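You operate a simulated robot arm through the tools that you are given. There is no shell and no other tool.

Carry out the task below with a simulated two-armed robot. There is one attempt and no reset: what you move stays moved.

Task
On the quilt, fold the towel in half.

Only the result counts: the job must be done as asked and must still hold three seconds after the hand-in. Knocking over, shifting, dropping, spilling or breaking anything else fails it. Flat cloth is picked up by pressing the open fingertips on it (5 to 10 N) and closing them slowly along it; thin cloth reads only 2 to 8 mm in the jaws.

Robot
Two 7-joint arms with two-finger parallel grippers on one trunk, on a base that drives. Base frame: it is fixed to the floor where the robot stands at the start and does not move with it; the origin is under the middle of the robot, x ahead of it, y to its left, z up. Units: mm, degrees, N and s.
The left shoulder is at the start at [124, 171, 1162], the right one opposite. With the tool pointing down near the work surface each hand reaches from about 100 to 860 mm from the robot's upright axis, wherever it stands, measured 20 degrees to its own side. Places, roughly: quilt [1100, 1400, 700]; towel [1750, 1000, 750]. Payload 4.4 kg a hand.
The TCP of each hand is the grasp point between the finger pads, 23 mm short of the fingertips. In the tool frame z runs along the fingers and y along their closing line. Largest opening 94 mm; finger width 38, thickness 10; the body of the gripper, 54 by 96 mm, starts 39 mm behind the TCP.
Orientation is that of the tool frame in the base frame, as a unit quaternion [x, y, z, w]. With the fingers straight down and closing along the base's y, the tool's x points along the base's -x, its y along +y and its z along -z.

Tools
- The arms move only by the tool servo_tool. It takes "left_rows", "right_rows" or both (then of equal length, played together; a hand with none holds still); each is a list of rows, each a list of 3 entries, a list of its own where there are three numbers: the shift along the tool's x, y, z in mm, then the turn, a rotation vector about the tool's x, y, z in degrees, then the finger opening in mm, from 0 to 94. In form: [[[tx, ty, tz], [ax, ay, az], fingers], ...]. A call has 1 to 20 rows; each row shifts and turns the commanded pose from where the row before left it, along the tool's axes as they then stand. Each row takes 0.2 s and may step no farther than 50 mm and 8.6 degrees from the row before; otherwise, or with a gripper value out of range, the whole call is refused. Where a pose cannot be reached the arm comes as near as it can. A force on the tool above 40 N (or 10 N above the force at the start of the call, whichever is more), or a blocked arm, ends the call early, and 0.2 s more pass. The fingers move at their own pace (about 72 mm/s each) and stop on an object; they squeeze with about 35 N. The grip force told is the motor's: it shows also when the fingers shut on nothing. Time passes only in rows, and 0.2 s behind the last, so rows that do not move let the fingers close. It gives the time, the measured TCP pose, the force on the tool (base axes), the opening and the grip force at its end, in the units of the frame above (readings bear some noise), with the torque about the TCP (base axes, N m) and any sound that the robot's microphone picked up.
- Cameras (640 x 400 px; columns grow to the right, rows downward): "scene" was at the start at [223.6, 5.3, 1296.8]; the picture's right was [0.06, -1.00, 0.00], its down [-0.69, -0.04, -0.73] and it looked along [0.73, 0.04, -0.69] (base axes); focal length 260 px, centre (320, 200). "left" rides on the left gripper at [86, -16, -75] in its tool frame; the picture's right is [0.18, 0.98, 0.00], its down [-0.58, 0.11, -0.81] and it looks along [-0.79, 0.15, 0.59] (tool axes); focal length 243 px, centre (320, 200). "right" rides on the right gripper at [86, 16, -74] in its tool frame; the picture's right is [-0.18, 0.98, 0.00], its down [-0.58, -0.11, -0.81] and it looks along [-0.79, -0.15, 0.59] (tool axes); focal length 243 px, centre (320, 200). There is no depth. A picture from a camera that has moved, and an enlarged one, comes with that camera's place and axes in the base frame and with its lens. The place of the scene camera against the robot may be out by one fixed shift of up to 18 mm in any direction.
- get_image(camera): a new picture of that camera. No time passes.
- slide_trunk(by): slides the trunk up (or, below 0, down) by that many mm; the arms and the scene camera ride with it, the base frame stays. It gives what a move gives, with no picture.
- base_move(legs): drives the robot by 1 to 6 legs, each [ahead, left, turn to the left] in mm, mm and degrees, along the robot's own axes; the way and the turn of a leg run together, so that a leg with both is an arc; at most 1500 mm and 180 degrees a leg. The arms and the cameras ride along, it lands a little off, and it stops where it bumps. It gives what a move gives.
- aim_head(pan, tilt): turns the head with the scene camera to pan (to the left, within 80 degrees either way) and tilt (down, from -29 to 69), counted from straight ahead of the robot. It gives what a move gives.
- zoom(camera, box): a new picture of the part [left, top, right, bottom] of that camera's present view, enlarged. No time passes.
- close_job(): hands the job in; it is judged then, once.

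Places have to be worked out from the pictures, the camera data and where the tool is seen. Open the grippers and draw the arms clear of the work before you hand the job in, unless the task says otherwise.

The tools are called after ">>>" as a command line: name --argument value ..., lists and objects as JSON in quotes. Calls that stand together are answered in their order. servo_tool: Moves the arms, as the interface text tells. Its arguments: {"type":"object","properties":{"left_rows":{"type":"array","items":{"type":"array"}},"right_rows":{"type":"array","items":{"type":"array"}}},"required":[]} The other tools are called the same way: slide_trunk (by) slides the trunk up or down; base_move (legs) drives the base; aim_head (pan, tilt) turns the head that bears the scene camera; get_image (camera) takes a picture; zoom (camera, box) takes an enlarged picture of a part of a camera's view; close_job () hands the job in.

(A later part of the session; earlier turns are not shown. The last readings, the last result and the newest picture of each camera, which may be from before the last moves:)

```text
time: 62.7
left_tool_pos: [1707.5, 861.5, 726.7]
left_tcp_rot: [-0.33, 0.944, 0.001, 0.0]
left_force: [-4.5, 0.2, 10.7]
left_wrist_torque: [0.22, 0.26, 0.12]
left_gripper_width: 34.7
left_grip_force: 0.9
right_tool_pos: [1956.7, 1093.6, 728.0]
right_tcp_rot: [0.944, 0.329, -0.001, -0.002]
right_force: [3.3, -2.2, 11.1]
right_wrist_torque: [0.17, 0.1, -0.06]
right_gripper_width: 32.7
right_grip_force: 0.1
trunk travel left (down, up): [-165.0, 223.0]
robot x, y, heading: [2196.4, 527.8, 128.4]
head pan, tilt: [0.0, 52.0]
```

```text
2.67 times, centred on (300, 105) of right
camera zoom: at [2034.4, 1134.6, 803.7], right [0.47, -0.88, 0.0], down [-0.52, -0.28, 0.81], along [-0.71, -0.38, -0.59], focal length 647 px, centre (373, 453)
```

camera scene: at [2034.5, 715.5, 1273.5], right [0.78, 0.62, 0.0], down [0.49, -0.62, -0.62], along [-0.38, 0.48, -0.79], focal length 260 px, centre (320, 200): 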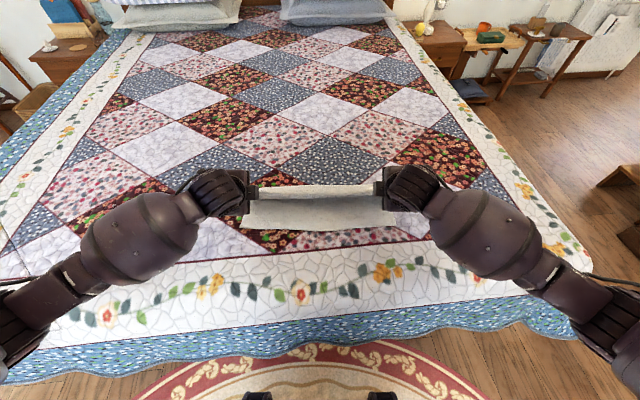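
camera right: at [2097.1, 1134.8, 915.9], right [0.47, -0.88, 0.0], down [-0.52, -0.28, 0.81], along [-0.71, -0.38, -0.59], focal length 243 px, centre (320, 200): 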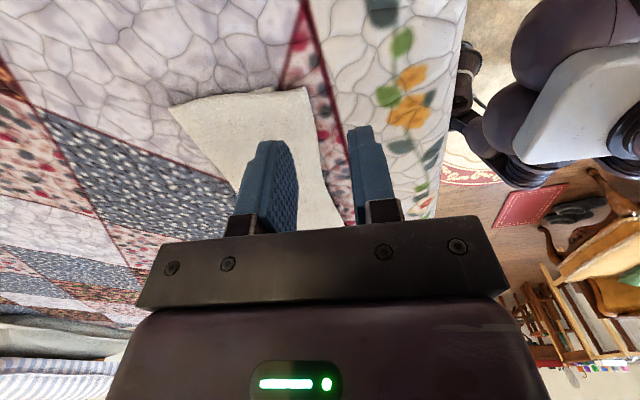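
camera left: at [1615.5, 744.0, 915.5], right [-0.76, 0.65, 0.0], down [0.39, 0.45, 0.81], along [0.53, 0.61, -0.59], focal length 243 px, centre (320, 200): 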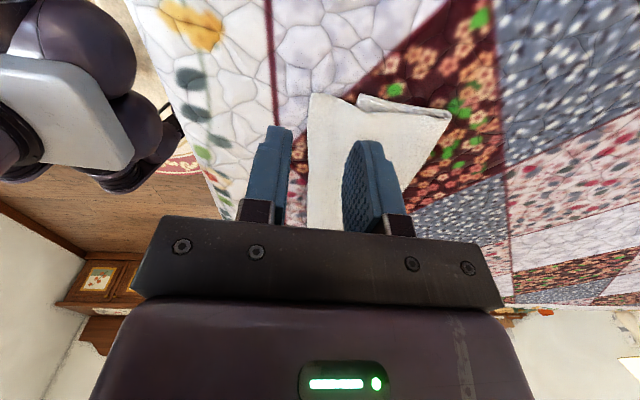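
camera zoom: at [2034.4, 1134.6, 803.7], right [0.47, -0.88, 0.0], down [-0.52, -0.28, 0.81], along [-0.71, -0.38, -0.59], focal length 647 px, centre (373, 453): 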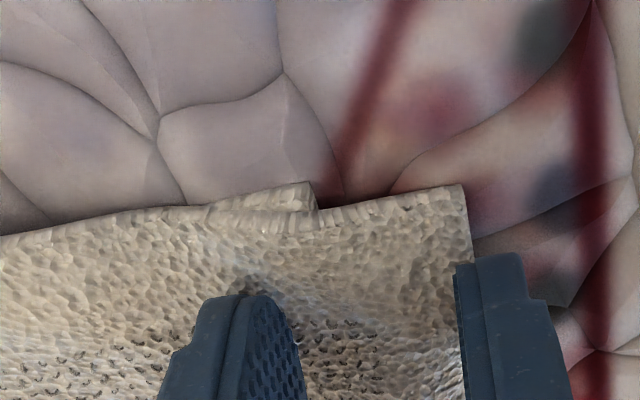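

Both press about 11 N with a few mm of edge under the near fingers. I close slowly.

>>> servo_tool --left_rows '[[[0, 0, 0], [0, 0, 0], 32], [[0, 0, 0], [0, 0, 0], 30], [[0, 0, 0], [0, 0, 0], 28], [[0, 0, 0], [0, 0, 0], 26], [[0, 0, 0], [0, 0, 0], 24], [[0, 0, 0], [0, 0, 0], 22], [[0, 0, 0], [0, 0, 0], 20], [[0, 0, 0], [0, 0, 0], 18], [[0, 0, 0], [0, 0, 0], 16]]' --right_rows '[[[0, 0, 0], [0, 0, 0], 32], [[0, 0, 0], [0, 0, 0], 30], [[0, 0, 0], [0, 0, 0], 28], [[0, 0, 0], [0, 0, 0], 26], [[0, 0, 0], [0, 0, 0], 24], [[0, 0, 0], [0, 0, 0], 22], [[0, 0, 0], [0, 0, 0], 20], [[0, 0, 0], [0, 0, 0], 18], [[0, 0, 0], [0, 0, 0], 16]]'

>>> zoom --camera "left" --box '[200, 30, 440, 180]'

>>> zoom --camera "right" --box '[180, 30, 420, 180]'

```text
time: 64.7
left_tool_pos: [1708.5, 860.8, 727.1]
left_tcp_rot: [-0.329, 0.944, 0.001, 0.0]
left_force: [1.2, 1.0, 4.9]
left_wrist_torque: [0.03, 0.02, 0.04]
left_gripper_width: 16.6
left_grip_force: 1.0
right_tool_pos: [1956.7, 1094.6, 726.8]
right_tcp_rot: [0.944, 0.329, 0.001, -0.001]
right_force: [1.2, 2.5, 21.0]
right_wrist_torque: [0.32, 0.2, -0.03]
right_gripper_width: 17.2
right_grip_force: 1.9
trunk travel left (down, up): [-165.0, 223.0]
robot x, y, heading: [2195.1, 526.7, 128.4]
head pan, tilt: [0.0, 52.0]
```

```text
2.67 times, centred on (320, 105) of left
camera zoom: at [1649.6, 794.9, 802.2], right [-0.76, 0.65, 0.0], down [0.39, 0.45, 0.81], along [0.53, 0.61, -0.59], focal length 647 px, centre (320, 453)
```

zoom: 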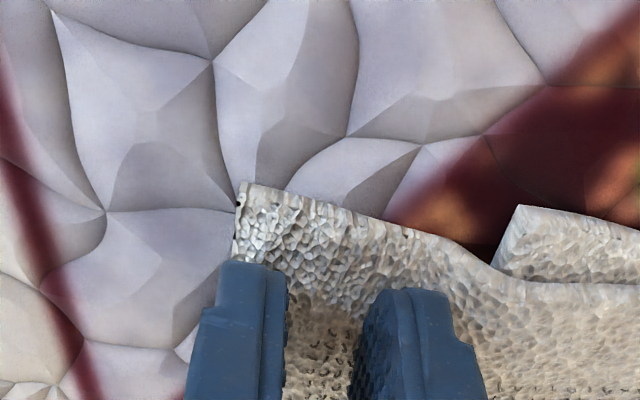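

```text
2.67 times, centred on (300, 105) of right
camera zoom: at [2034.5, 1134.7, 803.2], right [0.47, -0.88, 0.0], down [-0.52, -0.28, 0.81], along [-0.71, -0.38, -0.59], focal length 647 px, centre (373, 453)
```

zoom: 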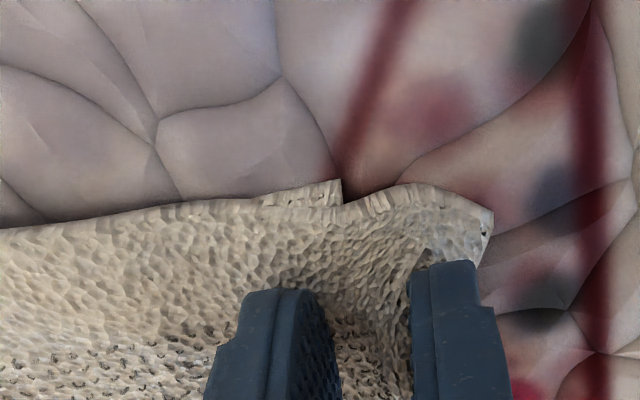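

Cloth is starting to bunch on both sides; I relieve the right a little (21 N) and finish closing.

>>> servo_tool --left_rows '[[[0, 0, 0.7], [0, 0, 0], 14], [[0, 0, 0], [0, 0, 0], 12], [[0, 0, 0], [0, 0, 0], 10], [[0, 0, 0], [0, 0, 0], 8], [[0, 0, 0], [0, 0, 0], 6], [[0, 0, 0], [0, 0, 0], 4], [[0, 0, 0], [0, 0, 0], 2], [[0, 0, 0], [0, 0, 0], 0], [[0, 0, 0], [0, 0, 0], 0]]' --right_rows '[[[0, 0, -0.8], [0, 0, 0], 14], [[0, 0, 0], [0, 0, 0], 12], [[0, 0, 0], [0, 0, 0], 10], [[0, 0, 0], [0, 0, 0], 8], [[0, 0, 0], [0, 0, 0], 6], [[0, 0, 0], [0, 0, 0], 4], [[0, 0, 0], [0, 0, 0], 2], [[0, 0, 0], [0, 0, 0], 0], [[0, 0, 0], [0, 0, 0], 0]]'

>>> zoom --camera "left" --box '[200, 30, 440, 180]'

>>> zoom --camera "right" --box '[180, 30, 420, 180]'

```text
time: 66.7
left_tool_pos: [1707.5, 862.5, 726.8]
left_tcp_rot: [-0.329, 0.944, 0.002, 0.0]
left_force: [-0.9, 1.0, 6.3]
left_wrist_torque: [-0.02, -0.01, -0.02]
left_gripper_width: 0.0
left_grip_force: 34.5
right_tool_pos: [1956.9, 1093.1, 729.4]
right_tcp_rot: [0.944, 0.329, 0.0, -0.001]
right_force: [-0.8, 0.9, 16.6]
right_wrist_torque: [0.09, 0.01, -0.01]
right_gripper_width: 6.6
right_grip_force: 35.0
trunk travel left (down, up): [-165.0, 223.0]
robot x, y, heading: [2189.8, 527.2, 128.5]
head pan, tilt: [0.0, 52.0]
```

```text
2.67 times, centred on (320, 105) of left
camera zoom: at [1649.4, 795.0, 801.8], right [-0.76, 0.65, 0.0], down [0.39, 0.45, 0.81], along [0.53, 0.61, -0.59], focal length 647 px, centre (320, 453)
```

zoom: 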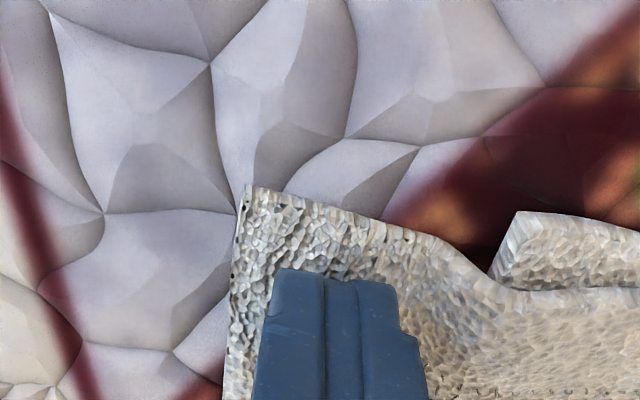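

```text
2.67 times, centred on (300, 105) of right
camera zoom: at [2034.6, 1134.4, 803.8], right [0.47, -0.88, 0.0], down [-0.52, -0.28, 0.81], along [-0.71, -0.38, -0.59], focal length 647 px, centre (373, 453)
```

zoom: 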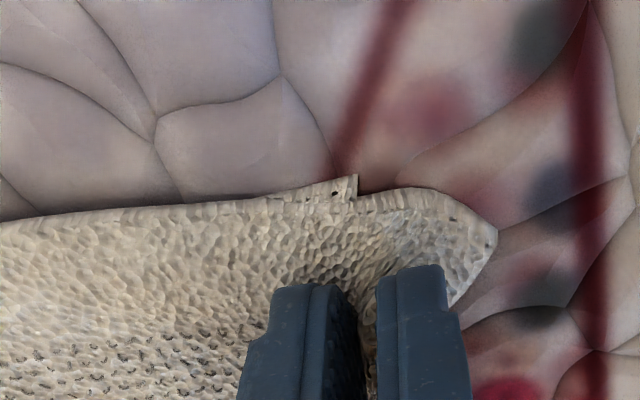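

The right holds the edge (6.6 mm) but the left slid off and shut on nothing. I redo the left pinch with more pressure, lowering as it closes, while the right holds.

>>> servo_tool --left_rows '[[[0, 0, -7], [0, 0, 0], 0], [[0, 1, 0], [0, 0, 0], 34], [[0, 0, 0], [0, 0, 0], 34], [[0, 0, 4], [0, 0, 0], 34], [[0, 0, 3], [0, 0, 0], 34], [[0, 0, 1], [0, 0, 0], 34], [[0, 0, 0], [0, 0, 0], 34]]'

>>> zoom --camera "left" --box '[200, 30, 440, 180]'

```text
time: 68.3
left_tool_pos: [1707.7, 862.1, 726.5]
left_tcp_rot: [-0.33, 0.944, 0.002, -0.001]
left_force: [-0.9, -2.5, 16.5]
left_wrist_torque: [0.25, 0.26, 0.02]
left_gripper_width: 33.9
left_grip_force: 0.1
right_tool_pos: [1957.5, 1094.8, 728.9]
right_tcp_rot: [0.944, 0.329, 0.0, -0.001]
right_force: [-2.3, 1.7, 13.9]
right_wrist_torque: [0.09, -0.05, 0.02]
right_gripper_width: 6.1
right_grip_force: 35.0
trunk travel left (down, up): [-165.0, 223.0]
robot x, y, heading: [2191.3, 530.6, 128.7]
head pan, tilt: [0.0, 52.0]
```

```text
2.67 times, centred on (320, 105) of left
camera zoom: at [1648.9, 795.1, 802.2], right [-0.76, 0.65, 0.0], down [0.39, 0.44, 0.81], along [0.53, 0.61, -0.59], focal length 647 px, centre (320, 453)
```

zoom: 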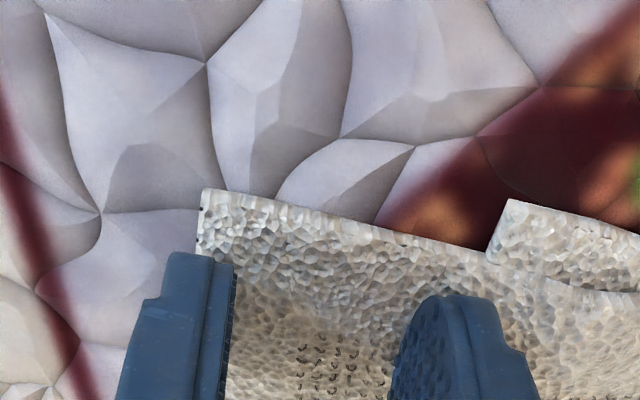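

The near finger overlaps the edge well now; I close the left slowly and keep lowering it a touch as the far finger comes off the double layer.

>>> servo_tool --left_rows '[[[0, 0, 0], [0, 0, 0], 32], [[0, 0, 0.3], [0, 0, 0], 30], [[0, 0, 0.4], [0, 0, 0], 28], [[0, 0, 0.4], [0, 0, 0], 26], [[0, 0, 0.4], [0, 0, 0], 24], [[0, 0, 0.3], [0, 0, 0], 22], [[0, 0, 0.2], [0, 0, 0], 20], [[0, 0, 0], [0, 0, 0], 18]]'

>>> zoom --camera "left" --box '[200, 30, 440, 180]'

```text
time: 70.1
left_tool_pos: [1708.1, 862.6, 726.1]
left_tcp_rot: [-0.329, 0.944, 0.002, 0.0]
left_force: [-2.3, 3.3, 36.1]
left_wrist_torque: [0.39, 0.17, 0.03]
left_gripper_width: 18.6
left_grip_force: 0.1
right_tool_pos: [1957.6, 1093.0, 730.4]
right_tcp_rot: [0.944, 0.33, -0.001, -0.002]
right_force: [-4.5, -0.8, 10.8]
right_wrist_torque: [0.02, 0.05, 0.01]
right_gripper_width: 5.9
right_grip_force: 35.2
trunk travel left (down, up): [-165.0, 223.0]
robot x, y, heading: [2191.7, 532.1, 128.5]
head pan, tilt: [0.0, 52.0]
```

```text
2.67 times, centred on (320, 105) of left
camera zoom: at [1649.4, 795.4, 800.8], right [-0.76, 0.65, 0.0], down [0.39, 0.44, 0.81], along [0.53, 0.61, -0.59], focal length 647 px, centre (320, 453)
```

zoom: 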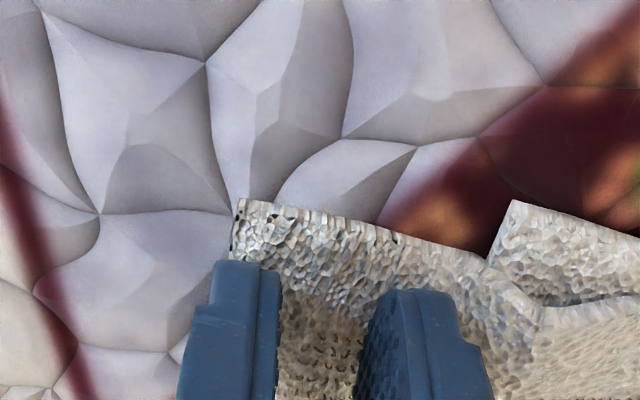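

Force is 36 N, near the limit, and the edge has moved in with the finger. I relieve about 1 mm and close the rest.

>>> servo_tool --left_rows '[[[0, 0, -0.8], [0, 0, 0], 18], [[0, 0, 0], [0, 0, 0], 16], [[0, 0, 0], [0, 0, 0], 14], [[0, 0, 0], [0, 0, 0], 12], [[0, 0, 0], [0, 0, 0], 10]]'

>>> zoom --camera "left" --box '[200, 30, 440, 180]'

```text
time: 71.3
left_tool_pos: [1708.4, 861.6, 726.1]
left_tcp_rot: [-0.329, 0.944, 0.001, 0.0]
left_force: [3.2, 1.1, 31.7]
left_wrist_torque: [0.1, -0.09, 0.01]
left_gripper_width: 10.4
left_grip_force: 15.8
right_tool_pos: [1958.3, 1093.6, 729.3]
right_tcp_rot: [0.944, 0.33, 0.0, 0.0]
right_force: [-5.3, 0.3, 13.4]
right_wrist_torque: [0.08, 0.08, 0.01]
right_gripper_width: 5.9
right_grip_force: 35.7
trunk travel left (down, up): [-165.0, 223.0]
robot x, y, heading: [2193.3, 527.1, 128.6]
head pan, tilt: [0.0, 52.0]
```

```text
2.67 times, centred on (320, 105) of left
camera zoom: at [1649.8, 794.5, 800.9], right [-0.76, 0.65, 0.0], down [0.39, 0.45, 0.81], along [0.53, 0.61, -0.59], focal length 647 px, centre (320, 453)
```

zoom: 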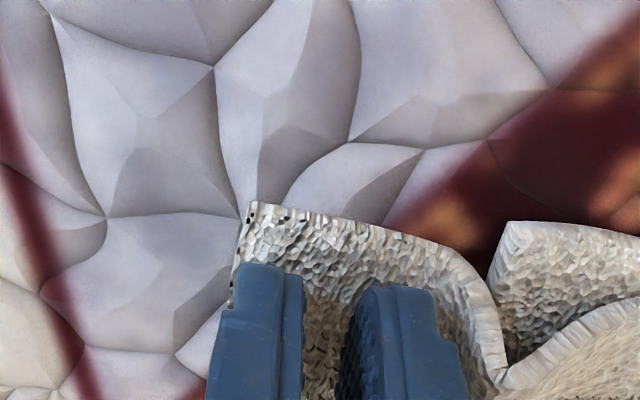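

Now cloth is caught (grip force rising at 10 mm). I finish closing the left.

>>> servo_tool --left_rows '[[[0, 0, 0], [0, 0, 0], 8], [[0, 0, 0], [0, 0, 0], 6], [[0, 0, 0], [0, 0, 0], 4], [[0, 0, 0], [0, 0, 0], 2], [[0, 0, 0], [0, 0, 0], 0], [[0, 0, 0], [0, 0, 0], 0]]'

>>> zoom --camera "left" --box '[200, 30, 440, 180]'

```text
time: 72.7
left_tool_pos: [1707.0, 862.1, 726.1]
left_tcp_rot: [-0.33, 0.944, 0.002, -0.001]
left_force: [-0.2, 0.8, 29.6]
left_wrist_torque: [0.05, -0.04, 0.03]
left_gripper_width: 3.9
left_grip_force: 35.4
right_tool_pos: [1958.4, 1093.8, 729.6]
right_tcp_rot: [0.944, 0.33, -0.001, -0.001]
right_force: [-4.9, -0.7, 15.9]
right_wrist_torque: [0.05, 0.04, 0.0]
right_gripper_width: 5.9
right_grip_force: 34.7
trunk travel left (down, up): [-165.0, 223.0]
robot x, y, heading: [2193.4, 527.5, 128.7]
head pan, tilt: [0.0, 52.0]
```

```text
2.67 times, centred on (320, 105) of left
camera zoom: at [1649.2, 794.5, 800.9], right [-0.76, 0.65, 0.0], down [0.39, 0.45, 0.81], along [0.53, 0.61, -0.59], focal length 647 px, centre (320, 453)
```

zoom: 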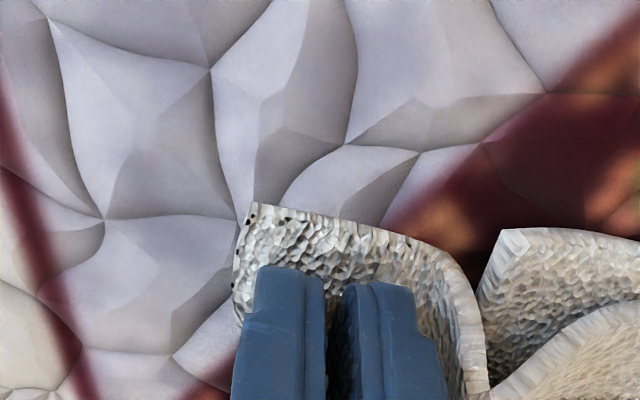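

Both hands hold the top edge again (3.9 and 5.9 mm). The lower layer's near corners are now at a ≈ 590 (left) and 587 (right), so I peel the top layer up and over the wanted fold line (a ≈ 706) to re-lay it with the right length.

>>> servo_tool --left_rows '[[[0, 4, -10], [0, 0, 0], 0], [[0, 6, -12], [0, 0, 0], 0], [[0, 8, -12], [0, 0, 0], 0], [[0, 10, -12], [0, 0, 0], 0], [[0, 12, -12], [0, 0, 0], 0], [[0, 13, -11], [0, 0, 0], 0], [[0, 14, -10], [0, 0, 0], 0], [[0, 15, -7], [0, 0, 0], 0], [[0, 16, -3], [0, 0, 0], 0], [[0, 16, 0], [0, 0, 0], 0]]' --right_rows '[[[0, -3, -10], [0, 0, 0], 0], [[0, -5, -12], [0, 0, 0], 0], [[0, -7, -12], [0, 0, 0], 0], [[0, -9, -12], [0, 0, 0], 0], [[0, -11, -12], [0, 0, 0], 0], [[0, -12, -11], [0, 0, 0], 0], [[0, -13, -10], [0, 0, 0], 0], [[0, -14, -7], [0, 0, 0], 0], [[0, -14, -3], [0, 0, 0], 0], [[0, -12, 0], [0, 0, 0], 0]]'

>>> zoom --camera "scene" --box '[220, 147.5, 420, 272.5]'

>>> get_image --camera "left"

>>> get_image --camera "right"

```text
time: 74.9
left_tool_pos: [1635.3, 951.5, 812.6]
left_tcp_rot: [-0.33, 0.944, 0.0, -0.001]
left_force: [1.4, 1.2, -0.4]
left_wrist_torque: [0.04, 0.0, -0.03]
left_gripper_width: 3.3
left_grip_force: 35.0
right_tool_pos: [1896.0, 1173.8, 818.0]
right_tcp_rot: [0.944, 0.33, -0.001, 0.0]
right_force: [-1.3, -0.8, -0.4]
right_wrist_torque: [-0.02, 0.03, -0.04]
right_gripper_width: 4.6
right_grip_force: 35.0
trunk travel left (down, up): [-165.0, 223.0]
robot x, y, heading: [2194.6, 527.4, 128.5]
head pan, tilt: [0.0, 52.0]
```

```text
3.20 times, centred on (320, 210) of scene
camera zoom: at [2034.2, 715.8, 1273.4], right [0.78, 0.62, 0.0], down [0.49, -0.62, -0.62], along [-0.38, 0.48, -0.79], focal length 831 px, centre (320, 168)
```

zoom: 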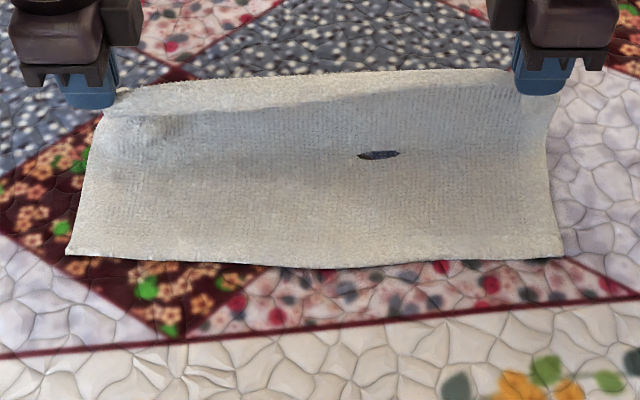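

```text
taken
camera left: at [1576.3, 884.2, 888.4], right [-0.76, 0.65, 0.0], down [0.39, 0.45, 0.81], along [0.53, 0.61, -0.59], focal length 243 px, centre (320, 200)
```

left: 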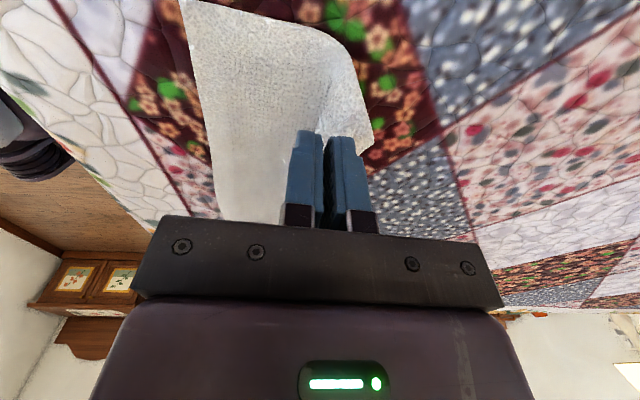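

```text
taken
camera right: at [1972.9, 1214.0, 892.2], right [0.47, -0.88, 0.0], down [-0.52, -0.28, 0.81], along [-0.71, -0.38, -0.59], focal length 243 px, centre (320, 200)
```

right: 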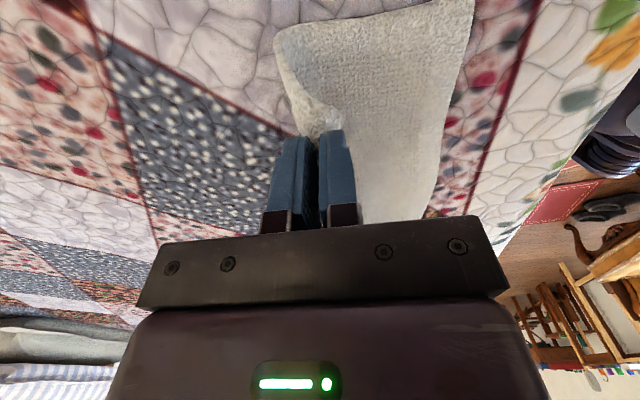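

The towel opened partly and its near corners stay at about a ≈ 592. I now re-lay the top edge along the arc, aiming the fingers at a ≈ 616 left and 613 right so the hem meets the near edge, stopping 20 mm short first.

>>> servo_tool --left_rows '[[[0, -12.3, 6], [0, 0, 0], 0], [[0, -12.3, 7.6], [0, 0, 0], 0], [[0, -10, 10], [0, 0, 0], 0], [[0, -10, 10], [0, 0, 0], 0], [[0, -6, 12], [0, 0, 0], 0], [[0, -6, 12], [0, 0, 0], 0], [[0, 0, 0], [0, 0, 0], 0]]' --right_rows '[[[0, 15.2, 7], [0, 0, 0], 0], [[0, 15.3, 8], [0, 0, 0], 0], [[0, 11.5, 11], [0, 0, 0], 0], [[0, 11.5, 11], [0, 0, 0], 0], [[0, 7.5, 12.5], [0, 0, 0], 0], [[0, 7.5, 12.5], [0, 0, 0], 0], [[0, 0, 0], [0, 0, 0], 0]]'

>>> zoom --camera "scene" --box '[220, 147.5, 420, 272.5]'

>>> zoom --camera "left" --box '[180, 20, 420, 170]'

>>> zoom --camera "right" --box '[220, 20, 460, 170]'

```text
time: 76.5
left_tool_pos: [1670.9, 907.0, 754.3]
left_tcp_rot: [-0.33, 0.944, 0.0, 0.0]
left_force: [1.1, 1.1, 0.4]
left_wrist_torque: [0.04, -0.04, -0.01]
left_gripper_width: 3.3
left_grip_force: 35.2
right_tool_pos: [1938.9, 1119.5, 755.1]
right_tcp_rot: [0.944, 0.33, 0.0, 0.0]
right_force: [-0.4, -0.8, -0.6]
right_wrist_torque: [0.03, 0.03, -0.04]
right_gripper_width: 4.6
right_grip_force: 34.8
trunk travel left (down, up): [-165.0, 223.0]
robot x, y, heading: [2194.4, 526.7, 128.5]
head pan, tilt: [0.0, 52.0]
```

```text
3.20 times, centred on (320, 210) of scene
camera zoom: at [2034.5, 715.5, 1273.6], right [0.78, 0.62, 0.0], down [0.49, -0.62, -0.62], along [-0.38, 0.48, -0.79], focal length 831 px, centre (320, 168)
```

zoom: 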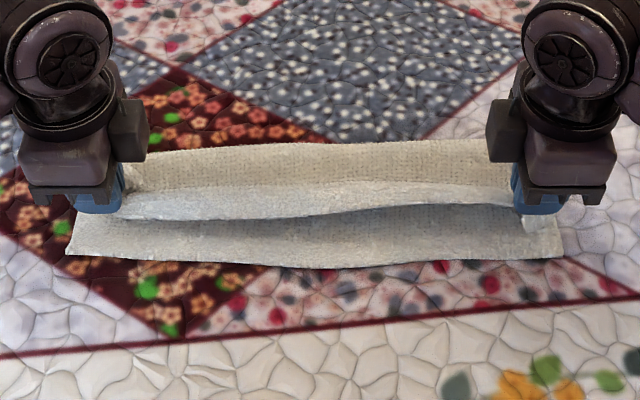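

```text
2.67 times, centred on (300, 95) of left
camera zoom: at [1612.9, 841.0, 829.0], right [-0.76, 0.65, 0.0], down [0.39, 0.45, 0.81], along [0.53, 0.61, -0.59], focal length 647 px, centre (373, 480)
```

zoom: 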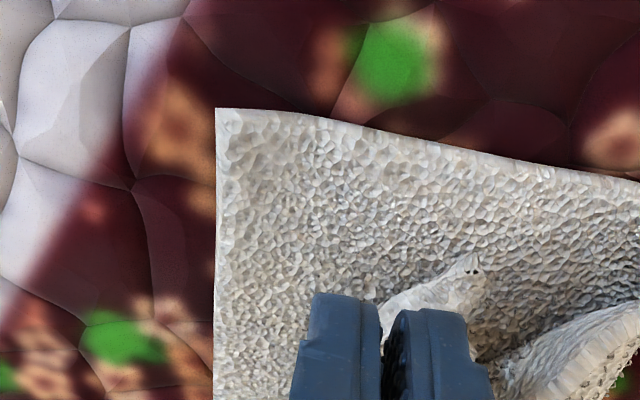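

```text
2.67 times, centred on (340, 95) of right
camera zoom: at [2016.7, 1160.1, 830.2], right [0.47, -0.88, 0.0], down [-0.52, -0.28, 0.81], along [-0.71, -0.38, -0.59], focal length 647 px, centre (267, 480)
```

zoom: 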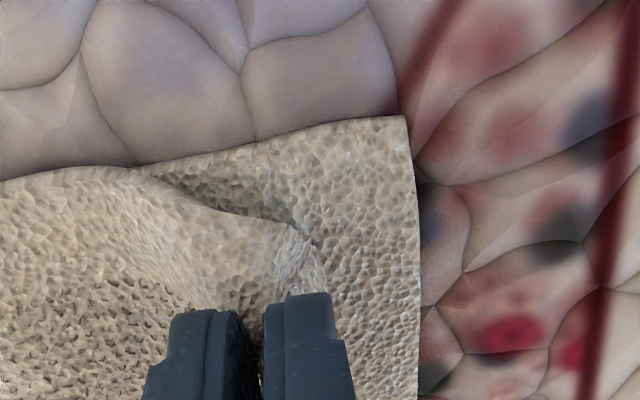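

The hem now hangs straight down under the fingers and on the left leans inward, so it could tuck under. I tilt both hands 30° the other way (fingertips toward me) so the hem points outward before laying it down.

>>> servo_tool --left_rows '[[[0, 0, -8], [5, 0, 0], 0], [[0, 0, -4], [5, 0, 0], 0], [[0, 0, 0], [5, 0, 0], 0], [[0, 0, 0], [5, 0, 0], 0], [[0, 0, 0], [5, 0, 0], 0], [[0, 0, 0], [5, 0, 0], 0], [[0, 0, 0], [0, 0, 0], 0]]' --right_rows '[[[0, 0, -8], [-5, 0, 0], 0], [[0, 0, -4], [-5, 0, 0], 0], [[0, 0, 0], [-5, 0, 0], 0], [[0, 0, 0], [-5, 0, 0], 0], [[0, 0, 0], [-5, 0, 0], 0], [[0, 0, 0], [-5, 0, 0], 0], [[0, 0, 0], [0, 0, 0], 0]]'

>>> zoom --camera "scene" --box '[220, 147.5, 420, 272.5]'

>>> zoom --camera "left" --box '[180, 20, 420, 170]'

>>> zoom --camera "right" --box '[220, 20, 460, 170]'

```text
time: 78.1
left_tool_pos: [1671.4, 907.4, 767.6]
left_tcp_rot: [-0.318, 0.912, -0.245, 0.085]
left_force: [1.0, 1.0, -0.2]
left_wrist_torque: [0.02, 0.03, 0.02]
left_gripper_width: 3.3
left_grip_force: 35.1
right_tool_pos: [1937.4, 1118.3, 768.3]
right_tcp_rot: [0.912, 0.318, 0.086, 0.246]
right_force: [-0.4, -0.6, -0.7]
right_wrist_torque: [0.06, 0.02, -0.03]
right_gripper_width: 4.4
right_grip_force: 34.8
trunk travel left (down, up): [-165.0, 223.0]
robot x, y, heading: [2191.4, 528.2, 128.2]
head pan, tilt: [0.0, 52.0]
```

```text
3.20 times, centred on (320, 210) of scene
camera zoom: at [2034.5, 715.4, 1273.6], right [0.78, 0.62, 0.0], down [0.49, -0.62, -0.62], along [-0.38, 0.48, -0.79], focal length 831 px, centre (320, 168)
```

zoom: 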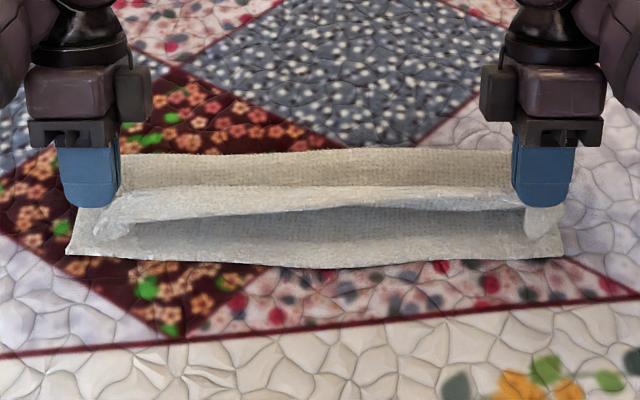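

```text
2.67 times, centred on (300, 95) of left
camera zoom: at [1588.4, 871.3, 840.7], right [-0.67, 0.55, -0.49], down [0.14, 0.75, 0.64], along [0.72, 0.36, -0.59], focal length 647 px, centre (373, 480)
```

zoom: 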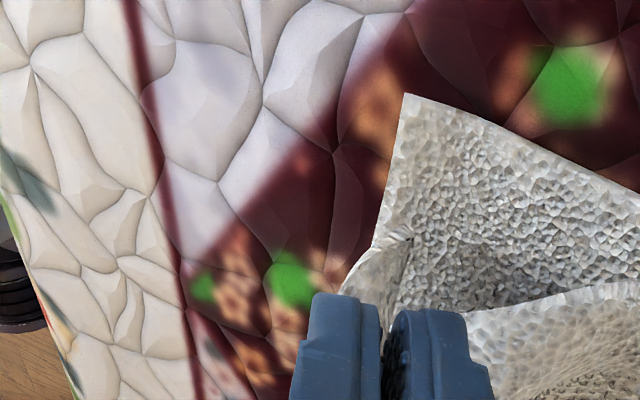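

```text
2.67 times, centred on (340, 95) of right
camera zoom: at [1990.2, 1190.8, 841.2], right [0.39, -0.78, 0.49], down [-0.77, 0.03, 0.64], along [-0.52, -0.62, -0.59], focal length 647 px, centre (267, 480)
```

zoom: 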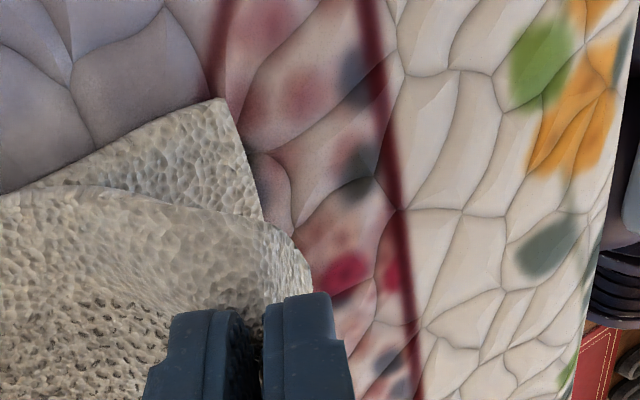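

The hems now point outward at both corners. I lower onto the lower layer while drifting slightly ahead.

>>> servo_tool --left_rows '[[[0, 4.4, 4.9], [0, 0, 0], 0], [[0, 4.4, 4.9], [0, 0, 0], 0], [[0, 4.4, 4.9], [0, 0, 0], 0], [[0, 4.4, 4.9], [0, 0, 0], 0], [[0, 0, 0], [0, 0, 0], 0]]' --right_rows '[[[0, -3.8, 5.3], [0, 0, 0], 0], [[0, -3.8, 5.3], [0, 0, 0], 0], [[0, -3.8, 5.3], [0, 0, 0], 0], [[0, -3.8, 5.3], [0, 0, 0], 0], [[0, 0, 0], [0, 0, 0], 0]]'

>>> zoom --camera "scene" --box '[220, 147.5, 420, 272.5]'

>>> zoom --camera "left" --box '[180, 20, 420, 170]'

>>> zoom --camera "right" --box '[220, 20, 460, 170]'

```text
time: 79.3
left_tool_pos: [1667.5, 912.1, 741.7]
left_tcp_rot: [-0.318, 0.912, -0.245, 0.085]
left_force: [0.7, 1.2, 1.8]
left_wrist_torque: [0.07, -0.04, 0.0]
left_gripper_width: 3.1
left_grip_force: 35.0
right_tool_pos: [1936.3, 1121.3, 741.1]
right_tcp_rot: [0.912, 0.318, 0.086, 0.245]
right_force: [-0.8, 0.0, 0.1]
right_wrist_torque: [0.06, 0.04, 0.04]
right_gripper_width: 4.6
right_grip_force: 35.3
trunk travel left (down, up): [-165.0, 223.0]
robot x, y, heading: [2191.3, 528.9, 128.4]
head pan, tilt: [0.0, 52.0]
```

```text
3.20 times, centred on (320, 210) of scene
camera zoom: at [2034.5, 715.5, 1273.6], right [0.78, 0.62, 0.0], down [0.49, -0.62, -0.62], along [-0.38, 0.48, -0.79], focal length 831 px, centre (320, 168)
```

zoom: 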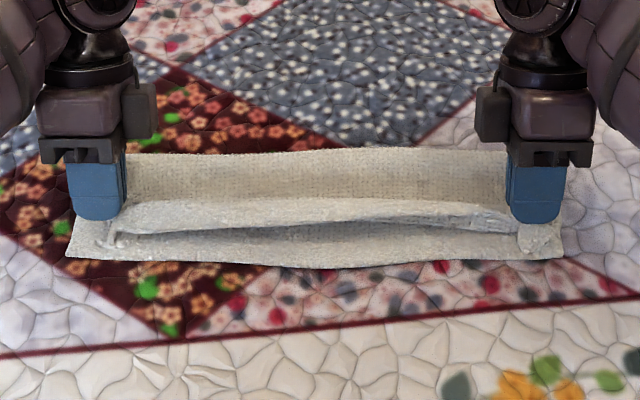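

```text
2.67 times, centred on (300, 95) of left
camera zoom: at [1584.1, 875.4, 815.0], right [-0.67, 0.55, -0.49], down [0.15, 0.75, 0.64], along [0.72, 0.36, -0.59], focal length 647 px, centre (373, 480)
```

zoom: 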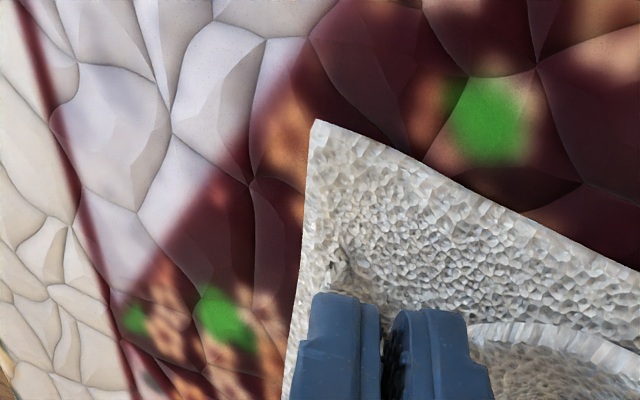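

```text
2.67 times, centred on (340, 95) of right
camera zoom: at [1989.1, 1193.1, 814.8], right [0.39, -0.78, 0.49], down [-0.76, 0.03, 0.64], along [-0.52, -0.62, -0.59], focal length 647 px, centre (267, 480)
```

zoom: 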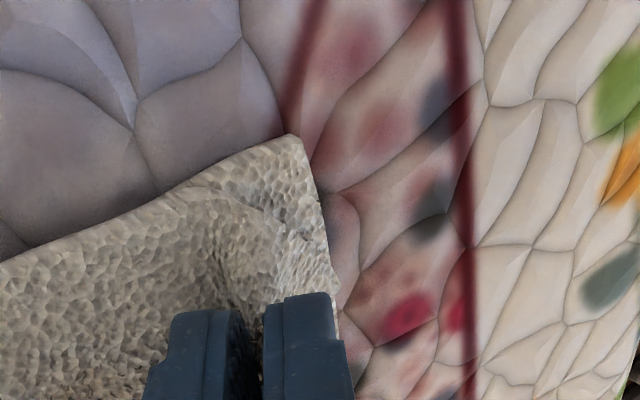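

Left and right flaps lie outward near the near edge, with light contact. I open gently and withdraw along the finger direction.

>>> servo_tool --left_rows '[[[0, 0, -1], [0, 0, 0], 7], [[0, 0, 0], [0, 0, 0], 11], [[0, 0, 0], [0, 0, 0], 16], [[0, 0, -1], [0, 0, 0], 20], [[0, 0, -4], [0, 0, 0], 20], [[0, 0, -6], [0, 0, 0], 20], [[0, 0, -8], [0, 0, 0], 20], [[0, 0, -10], [0, 0, 0], 20], [[0, 0, -12], [0, 0, 0], 20], [[0, 0, -14], [0, 0, 0], 20], [[0, 0, -15], [0, 0, 0], 20]]' --right_rows '[[[0, 0, -1], [0, 0, 0], 7], [[0, 0, 0], [0, 0, 0], 11], [[0, 0, 0], [0, 0, 0], 16], [[0, 0, -1], [0, 0, 0], 20], [[0, 0, -4], [0, 0, 0], 20], [[0, 0, -6], [0, 0, 0], 20], [[0, 0, -8], [0, 0, 0], 20], [[0, 0, -10], [0, 0, 0], 20], [[0, 0, -12], [0, 0, 0], 20], [[0, 0, -14], [0, 0, 0], 20], [[0, 0, -15], [0, 0, 0], 20]]'

>>> zoom --camera "scene" --box '[220, 147.5, 420, 272.5]'

>>> get_image --camera "left"

>>> get_image --camera "right"

```text
time: 81.7
left_tool_pos: [1645.3, 940.3, 802.5]
left_tcp_rot: [-0.318, 0.912, -0.244, 0.085]
left_force: [0.9, -0.2, -0.1]
left_wrist_torque: [0.02, 0.0, 0.02]
left_gripper_width: 20.0
left_grip_force: 0.0
right_tool_pos: [1914.0, 1148.3, 803.3]
right_tcp_rot: [0.912, 0.318, 0.086, 0.244]
right_force: [0.2, 0.3, -0.6]
right_wrist_torque: [0.02, -0.02, -0.01]
right_gripper_width: 20.3
right_grip_force: 0.0
trunk travel left (down, up): [-165.0, 223.0]
robot x, y, heading: [2193.1, 530.3, 128.5]
head pan, tilt: [0.0, 52.0]
```

```text
3.20 times, centred on (320, 210) of scene
camera zoom: at [2034.7, 715.2, 1273.7], right [0.78, 0.62, 0.0], down [0.49, -0.62, -0.62], along [-0.38, 0.48, -0.79], focal length 831 px, centre (320, 168)
```

zoom: 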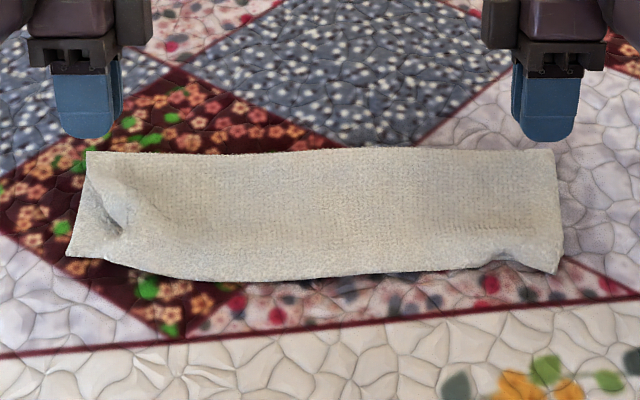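

```text
taken
camera left: at [1562.4, 904.4, 876.4], right [-0.67, 0.55, -0.49], down [0.15, 0.75, 0.64], along [0.72, 0.36, -0.59], focal length 243 px, centre (320, 200)
```

left: 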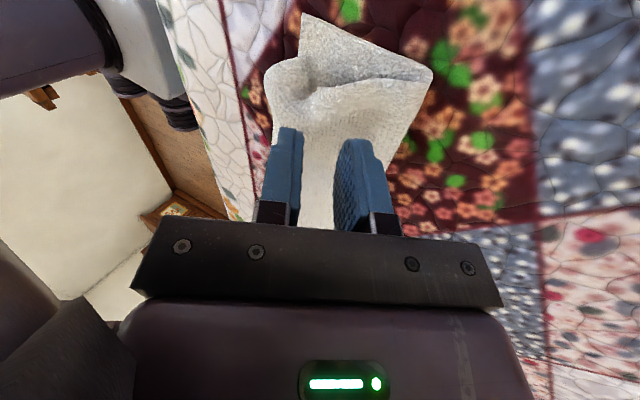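

```text
taken
camera right: at [1967.1, 1220.3, 877.0], right [0.39, -0.78, 0.49], down [-0.77, 0.03, 0.64], along [-0.52, -0.62, -0.59], focal length 243 px, centre (320, 200)
```

right: 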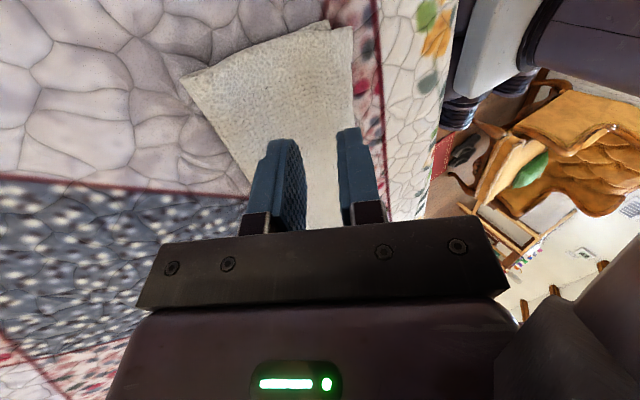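

The middle and right now lie nearly on the near edge, but the left top corner's hem is tucked under. I get a closer look at that corner.

>>> zoom --camera "left" --box '[230, 0, 450, 137]'

>>> zoom --camera "scene" --box '[230, 180, 330, 242]'

>>> zoom --camera "right" --box '[170, 0, 390, 137]'

```text
2.91 times, centred on (340, 68) of left
camera zoom: at [1562.4, 904.4, 876.4], right [-0.67, 0.55, -0.49], down [0.15, 0.75, 0.64], along [0.72, 0.36, -0.59], focal length 706 px, centre (262, 582)
```

zoom: 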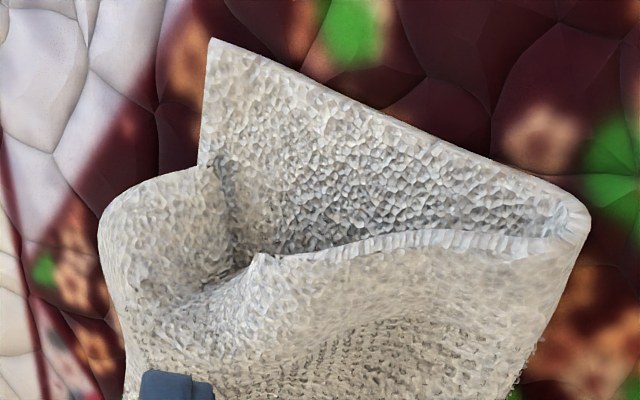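

```text
6.40 times, centred on (280, 211) of scene
camera zoom: at [2034.7, 715.2, 1273.7], right [0.78, 0.62, 0.0], down [0.49, -0.62, -0.62], along [-0.38, 0.48, -0.79], focal length 1661 px, centre (576, 130)
```

zoom: 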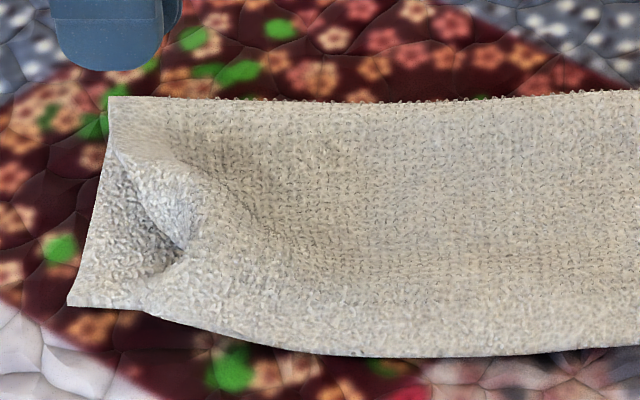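

```text
2.91 times, centred on (280, 68) of right
camera zoom: at [1967.1, 1220.3, 877.0], right [0.39, -0.78, 0.49], down [-0.77, 0.03, 0.64], along [-0.52, -0.62, -0.59], focal length 706 px, centre (436, 582)
```

zoom: 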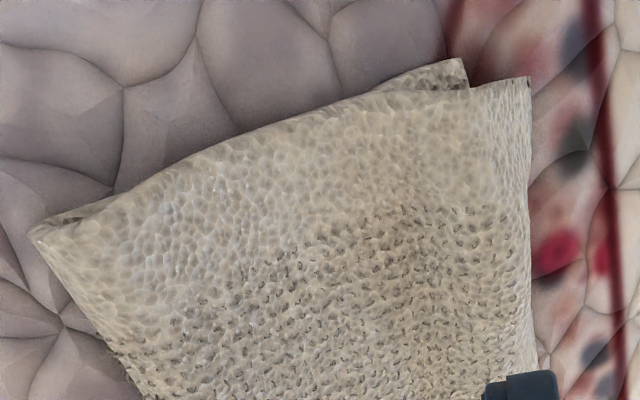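

The right corner is good (about 12 mm past), but on the left the corner tip lies pulled in at about (612,166) with its hem tucked under. I bring the hands back upright and turn the left hand so it closes sideways, to take that corner tip and draw it out.

>>> servo_tool --left_rows '[[[0, 0, -5], [-5, 0, 0], 20], [[0, 0, 0], [-5, 0, 0], 20], [[0, 0, 0], [-5, 0, 0], 20], [[0, 0, 0], [-5, 0, 0], 20], [[0, 0, 0], [-5, 0, 0], 30], [[0, 0, 0], [-5, 0, 0], 40], [[0, -26, -10], [0, 0, 0], 40], [[0, -26, -10], [0, 0, 0], 40], [[0, 0, 0], [0, 0, -8.2], 40], [[0, 0, 0], [0, 0, -8.2], 40], [[0, 0, 0], [0, 0, -8.2], 40], [[0, 0, 0], [0, 0, -8.2], 40], [[0, 0, 0], [0, 0, -8.2], 40], [[0, 0, 0], [0, 0, -8.2], 40], [[0, 0, 0], [0, 0, -8.2], 40], [[0, 0, 0], [0, 0, -8.2], 40], [[0, 0, 0], [0, 0, -8.2], 40], [[0, 0, 0], [0, 0, -8.2], 40], [[0, 0, 0], [0, 0, -8], 40]]' --right_rows '[[[0, 0, -5], [5, 0, 0], 20], [[0, 0, 0], [5, 0, 0], 20], [[0, 0, 0], [5, 0, 0], 20], [[0, 0, 0], [5, 0, 0], 20], [[0, 0, 0], [5, 0, 0], 20], [[0, 0, 0], [5, 0, 0], 20], [[5, 0, -10], [0, 0, 0], 20], [[5, 0, -10], [0, 0, 0], 20], [[5, 0, -10], [0, 0, 0], 20], [[0, 0, 0], [0, 0, 0], 20], [[0, 0, 0], [0, 0, 0], 20], [[0, 0, 0], [0, 0, 0], 20], [[0, 0, 0], [0, 0, 0], 20], [[0, 0, 0], [0, 0, 0], 20], [[0, 0, 0], [0, 0, 0], 20], [[0, 0, 0], [0, 0, 0], 20], [[0, 0, 0], [0, 0, 0], 20], [[0, 0, 0], [0, 0, 0], 20], [[0, 0, 0], [0, 0, 0], 20]]'

>>> get_image --camera "left"

>>> get_image --camera "right"

>>> get_image --camera "scene"

```text
time: 85.7
left_tool_pos: [1677.0, 901.7, 828.7]
left_tcp_rot: [0.901, -0.433, 0.0, 0.0]
left_force: [0.4, 1.1, 0.8]
left_wrist_torque: [-0.02, -0.01, -0.02]
left_gripper_width: 39.9
left_grip_force: 0.0
right_tool_pos: [1923.8, 1161.5, 837.8]
right_tcp_rot: [0.944, 0.33, 0.0, 0.0]
right_force: [-0.6, -0.4, -0.1]
right_wrist_torque: [0.03, 0.0, 0.01]
right_gripper_width: 20.0
right_grip_force: 0.0
trunk travel left (down, up): [-165.0, 223.0]
robot x, y, heading: [2192.2, 528.8, 128.6]
head pan, tilt: [0.0, 52.0]
```

```text
taken
camera left: at [1742.1, 843.5, 902.3], right [-0.65, -0.76, 0.0], down [-0.45, 0.39, 0.81], along [-0.61, 0.53, -0.59], focal length 243 px, centre (320, 200)
```

left: 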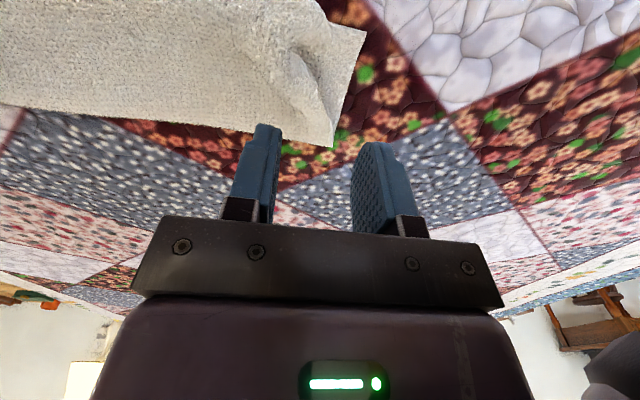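

```text
taken
camera right: at [2000.9, 1201.7, 911.9], right [0.47, -0.88, 0.0], down [-0.52, -0.28, 0.81], along [-0.71, -0.38, -0.59], focal length 243 px, centre (320, 200)
```

right: 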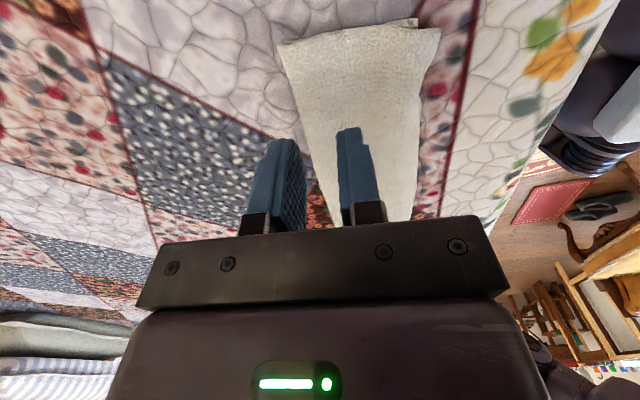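

```text
taken
camera scene: at [2034.4, 715.7, 1273.5], right [0.78, 0.62, 0.0], down [0.49, -0.62, -0.62], along [-0.38, 0.48, -0.79], focal length 260 px, centre (320, 200)
```

scene: 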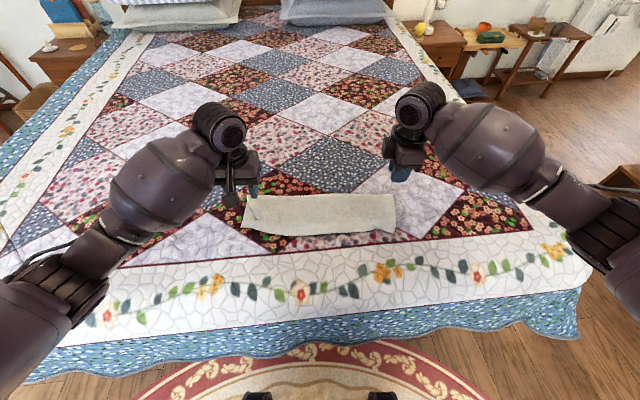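

>>> zoom --camera "left" --box '[200, 0, 400, 125]'

>>> zoom --camera "scene" --box '[225, 180, 325, 242]'

```text
3.20 times, centred on (300, 62) of left
camera zoom: at [1742.1, 843.5, 902.3], right [-0.65, -0.76, 0.0], down [-0.45, 0.39, 0.81], along [-0.61, 0.53, -0.59], focal length 776 px, centre (384, 640)
```

zoom: 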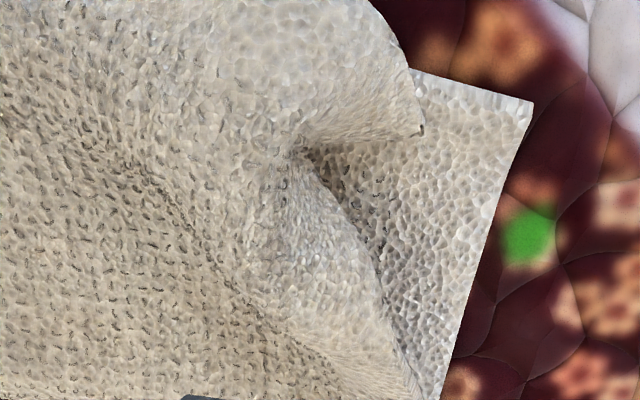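

```text
6.40 times, centred on (275, 211) of scene
camera zoom: at [2034.4, 715.7, 1273.5], right [0.78, 0.62, 0.0], down [0.49, -0.62, -0.62], along [-0.38, 0.48, -0.79], focal length 1661 px, centre (608, 130)
```

zoom: 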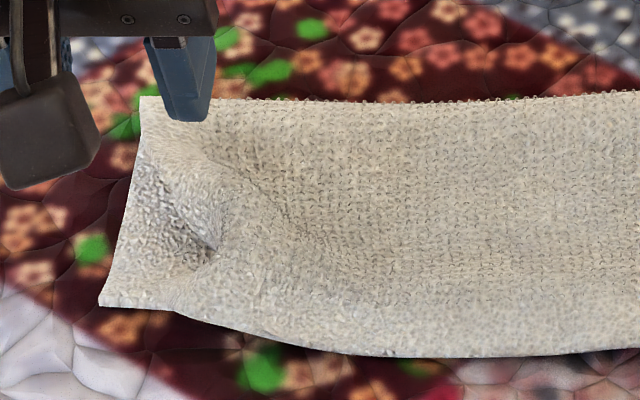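

Close up, the left corner tip is at about (594,178) and only a pleat in the side edge holds it back; the lower corner is at (587,200). I move the left hand over the flap to pinch it sideways and draw it out by about 22 mm.

>>> servo_tool --left_rows '[[[7, -2.2, 18.5], [0, 0, 0], 32], [[7, -2.2, 18.5], [0, 0, 0], 32], [[7, -2.2, 18.5], [0, 0, 0], 32], [[6.7, -2.3, 18.5], [0, 0, 0], 32], [[0, 0, 0], [0, 0, 0], 32]]'

>>> get_image --camera "left"

>>> zoom --camera "left" --box '[200, 40, 440, 190]'

```text
time: 86.9
left_tool_pos: [1700.6, 883.7, 754.9]
left_tcp_rot: [0.901, -0.435, 0.0, 0.0]
left_force: [0.0, 0.2, -0.3]
left_wrist_torque: [0.01, 0.01, -0.06]
left_gripper_width: 32.0
left_grip_force: 0.1
right_tool_pos: [1924.2, 1160.9, 837.3]
right_tcp_rot: [0.944, 0.329, 0.0, 0.0]
right_force: [-0.2, 0.5, 1.0]
right_wrist_torque: [-0.01, 0.0, 0.0]
right_gripper_width: 20.3
right_grip_force: 0.0
trunk travel left (down, up): [-165.0, 223.0]
robot x, y, heading: [2191.8, 526.1, 128.6]
head pan, tilt: [0.0, 52.0]
```

```text
taken
camera left: at [1766.2, 825.7, 829.2], right [-0.65, -0.76, 0.0], down [-0.45, 0.39, 0.81], along [-0.61, 0.53, -0.59], focal length 243 px, centre (320, 200)
```

left: 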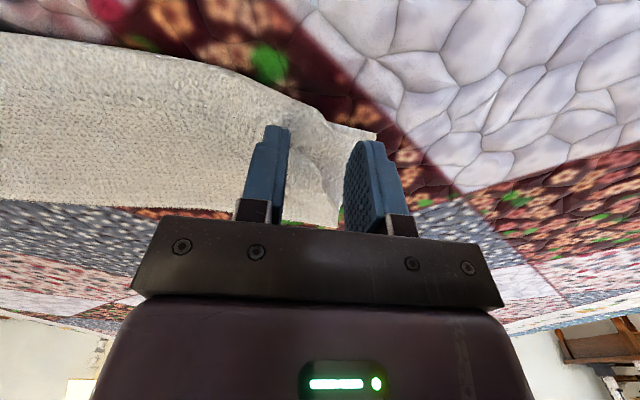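

```text
2.67 times, centred on (320, 115) of left
camera zoom: at [1766.2, 825.7, 829.2], right [-0.65, -0.76, 0.0], down [-0.45, 0.39, 0.81], along [-0.61, 0.53, -0.59], focal length 647 px, centre (320, 427)
```

zoom: 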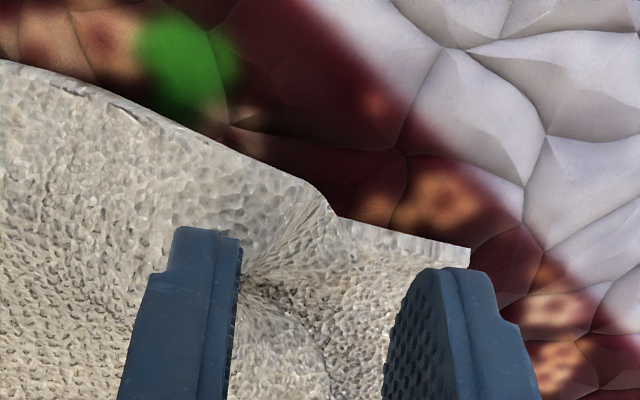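

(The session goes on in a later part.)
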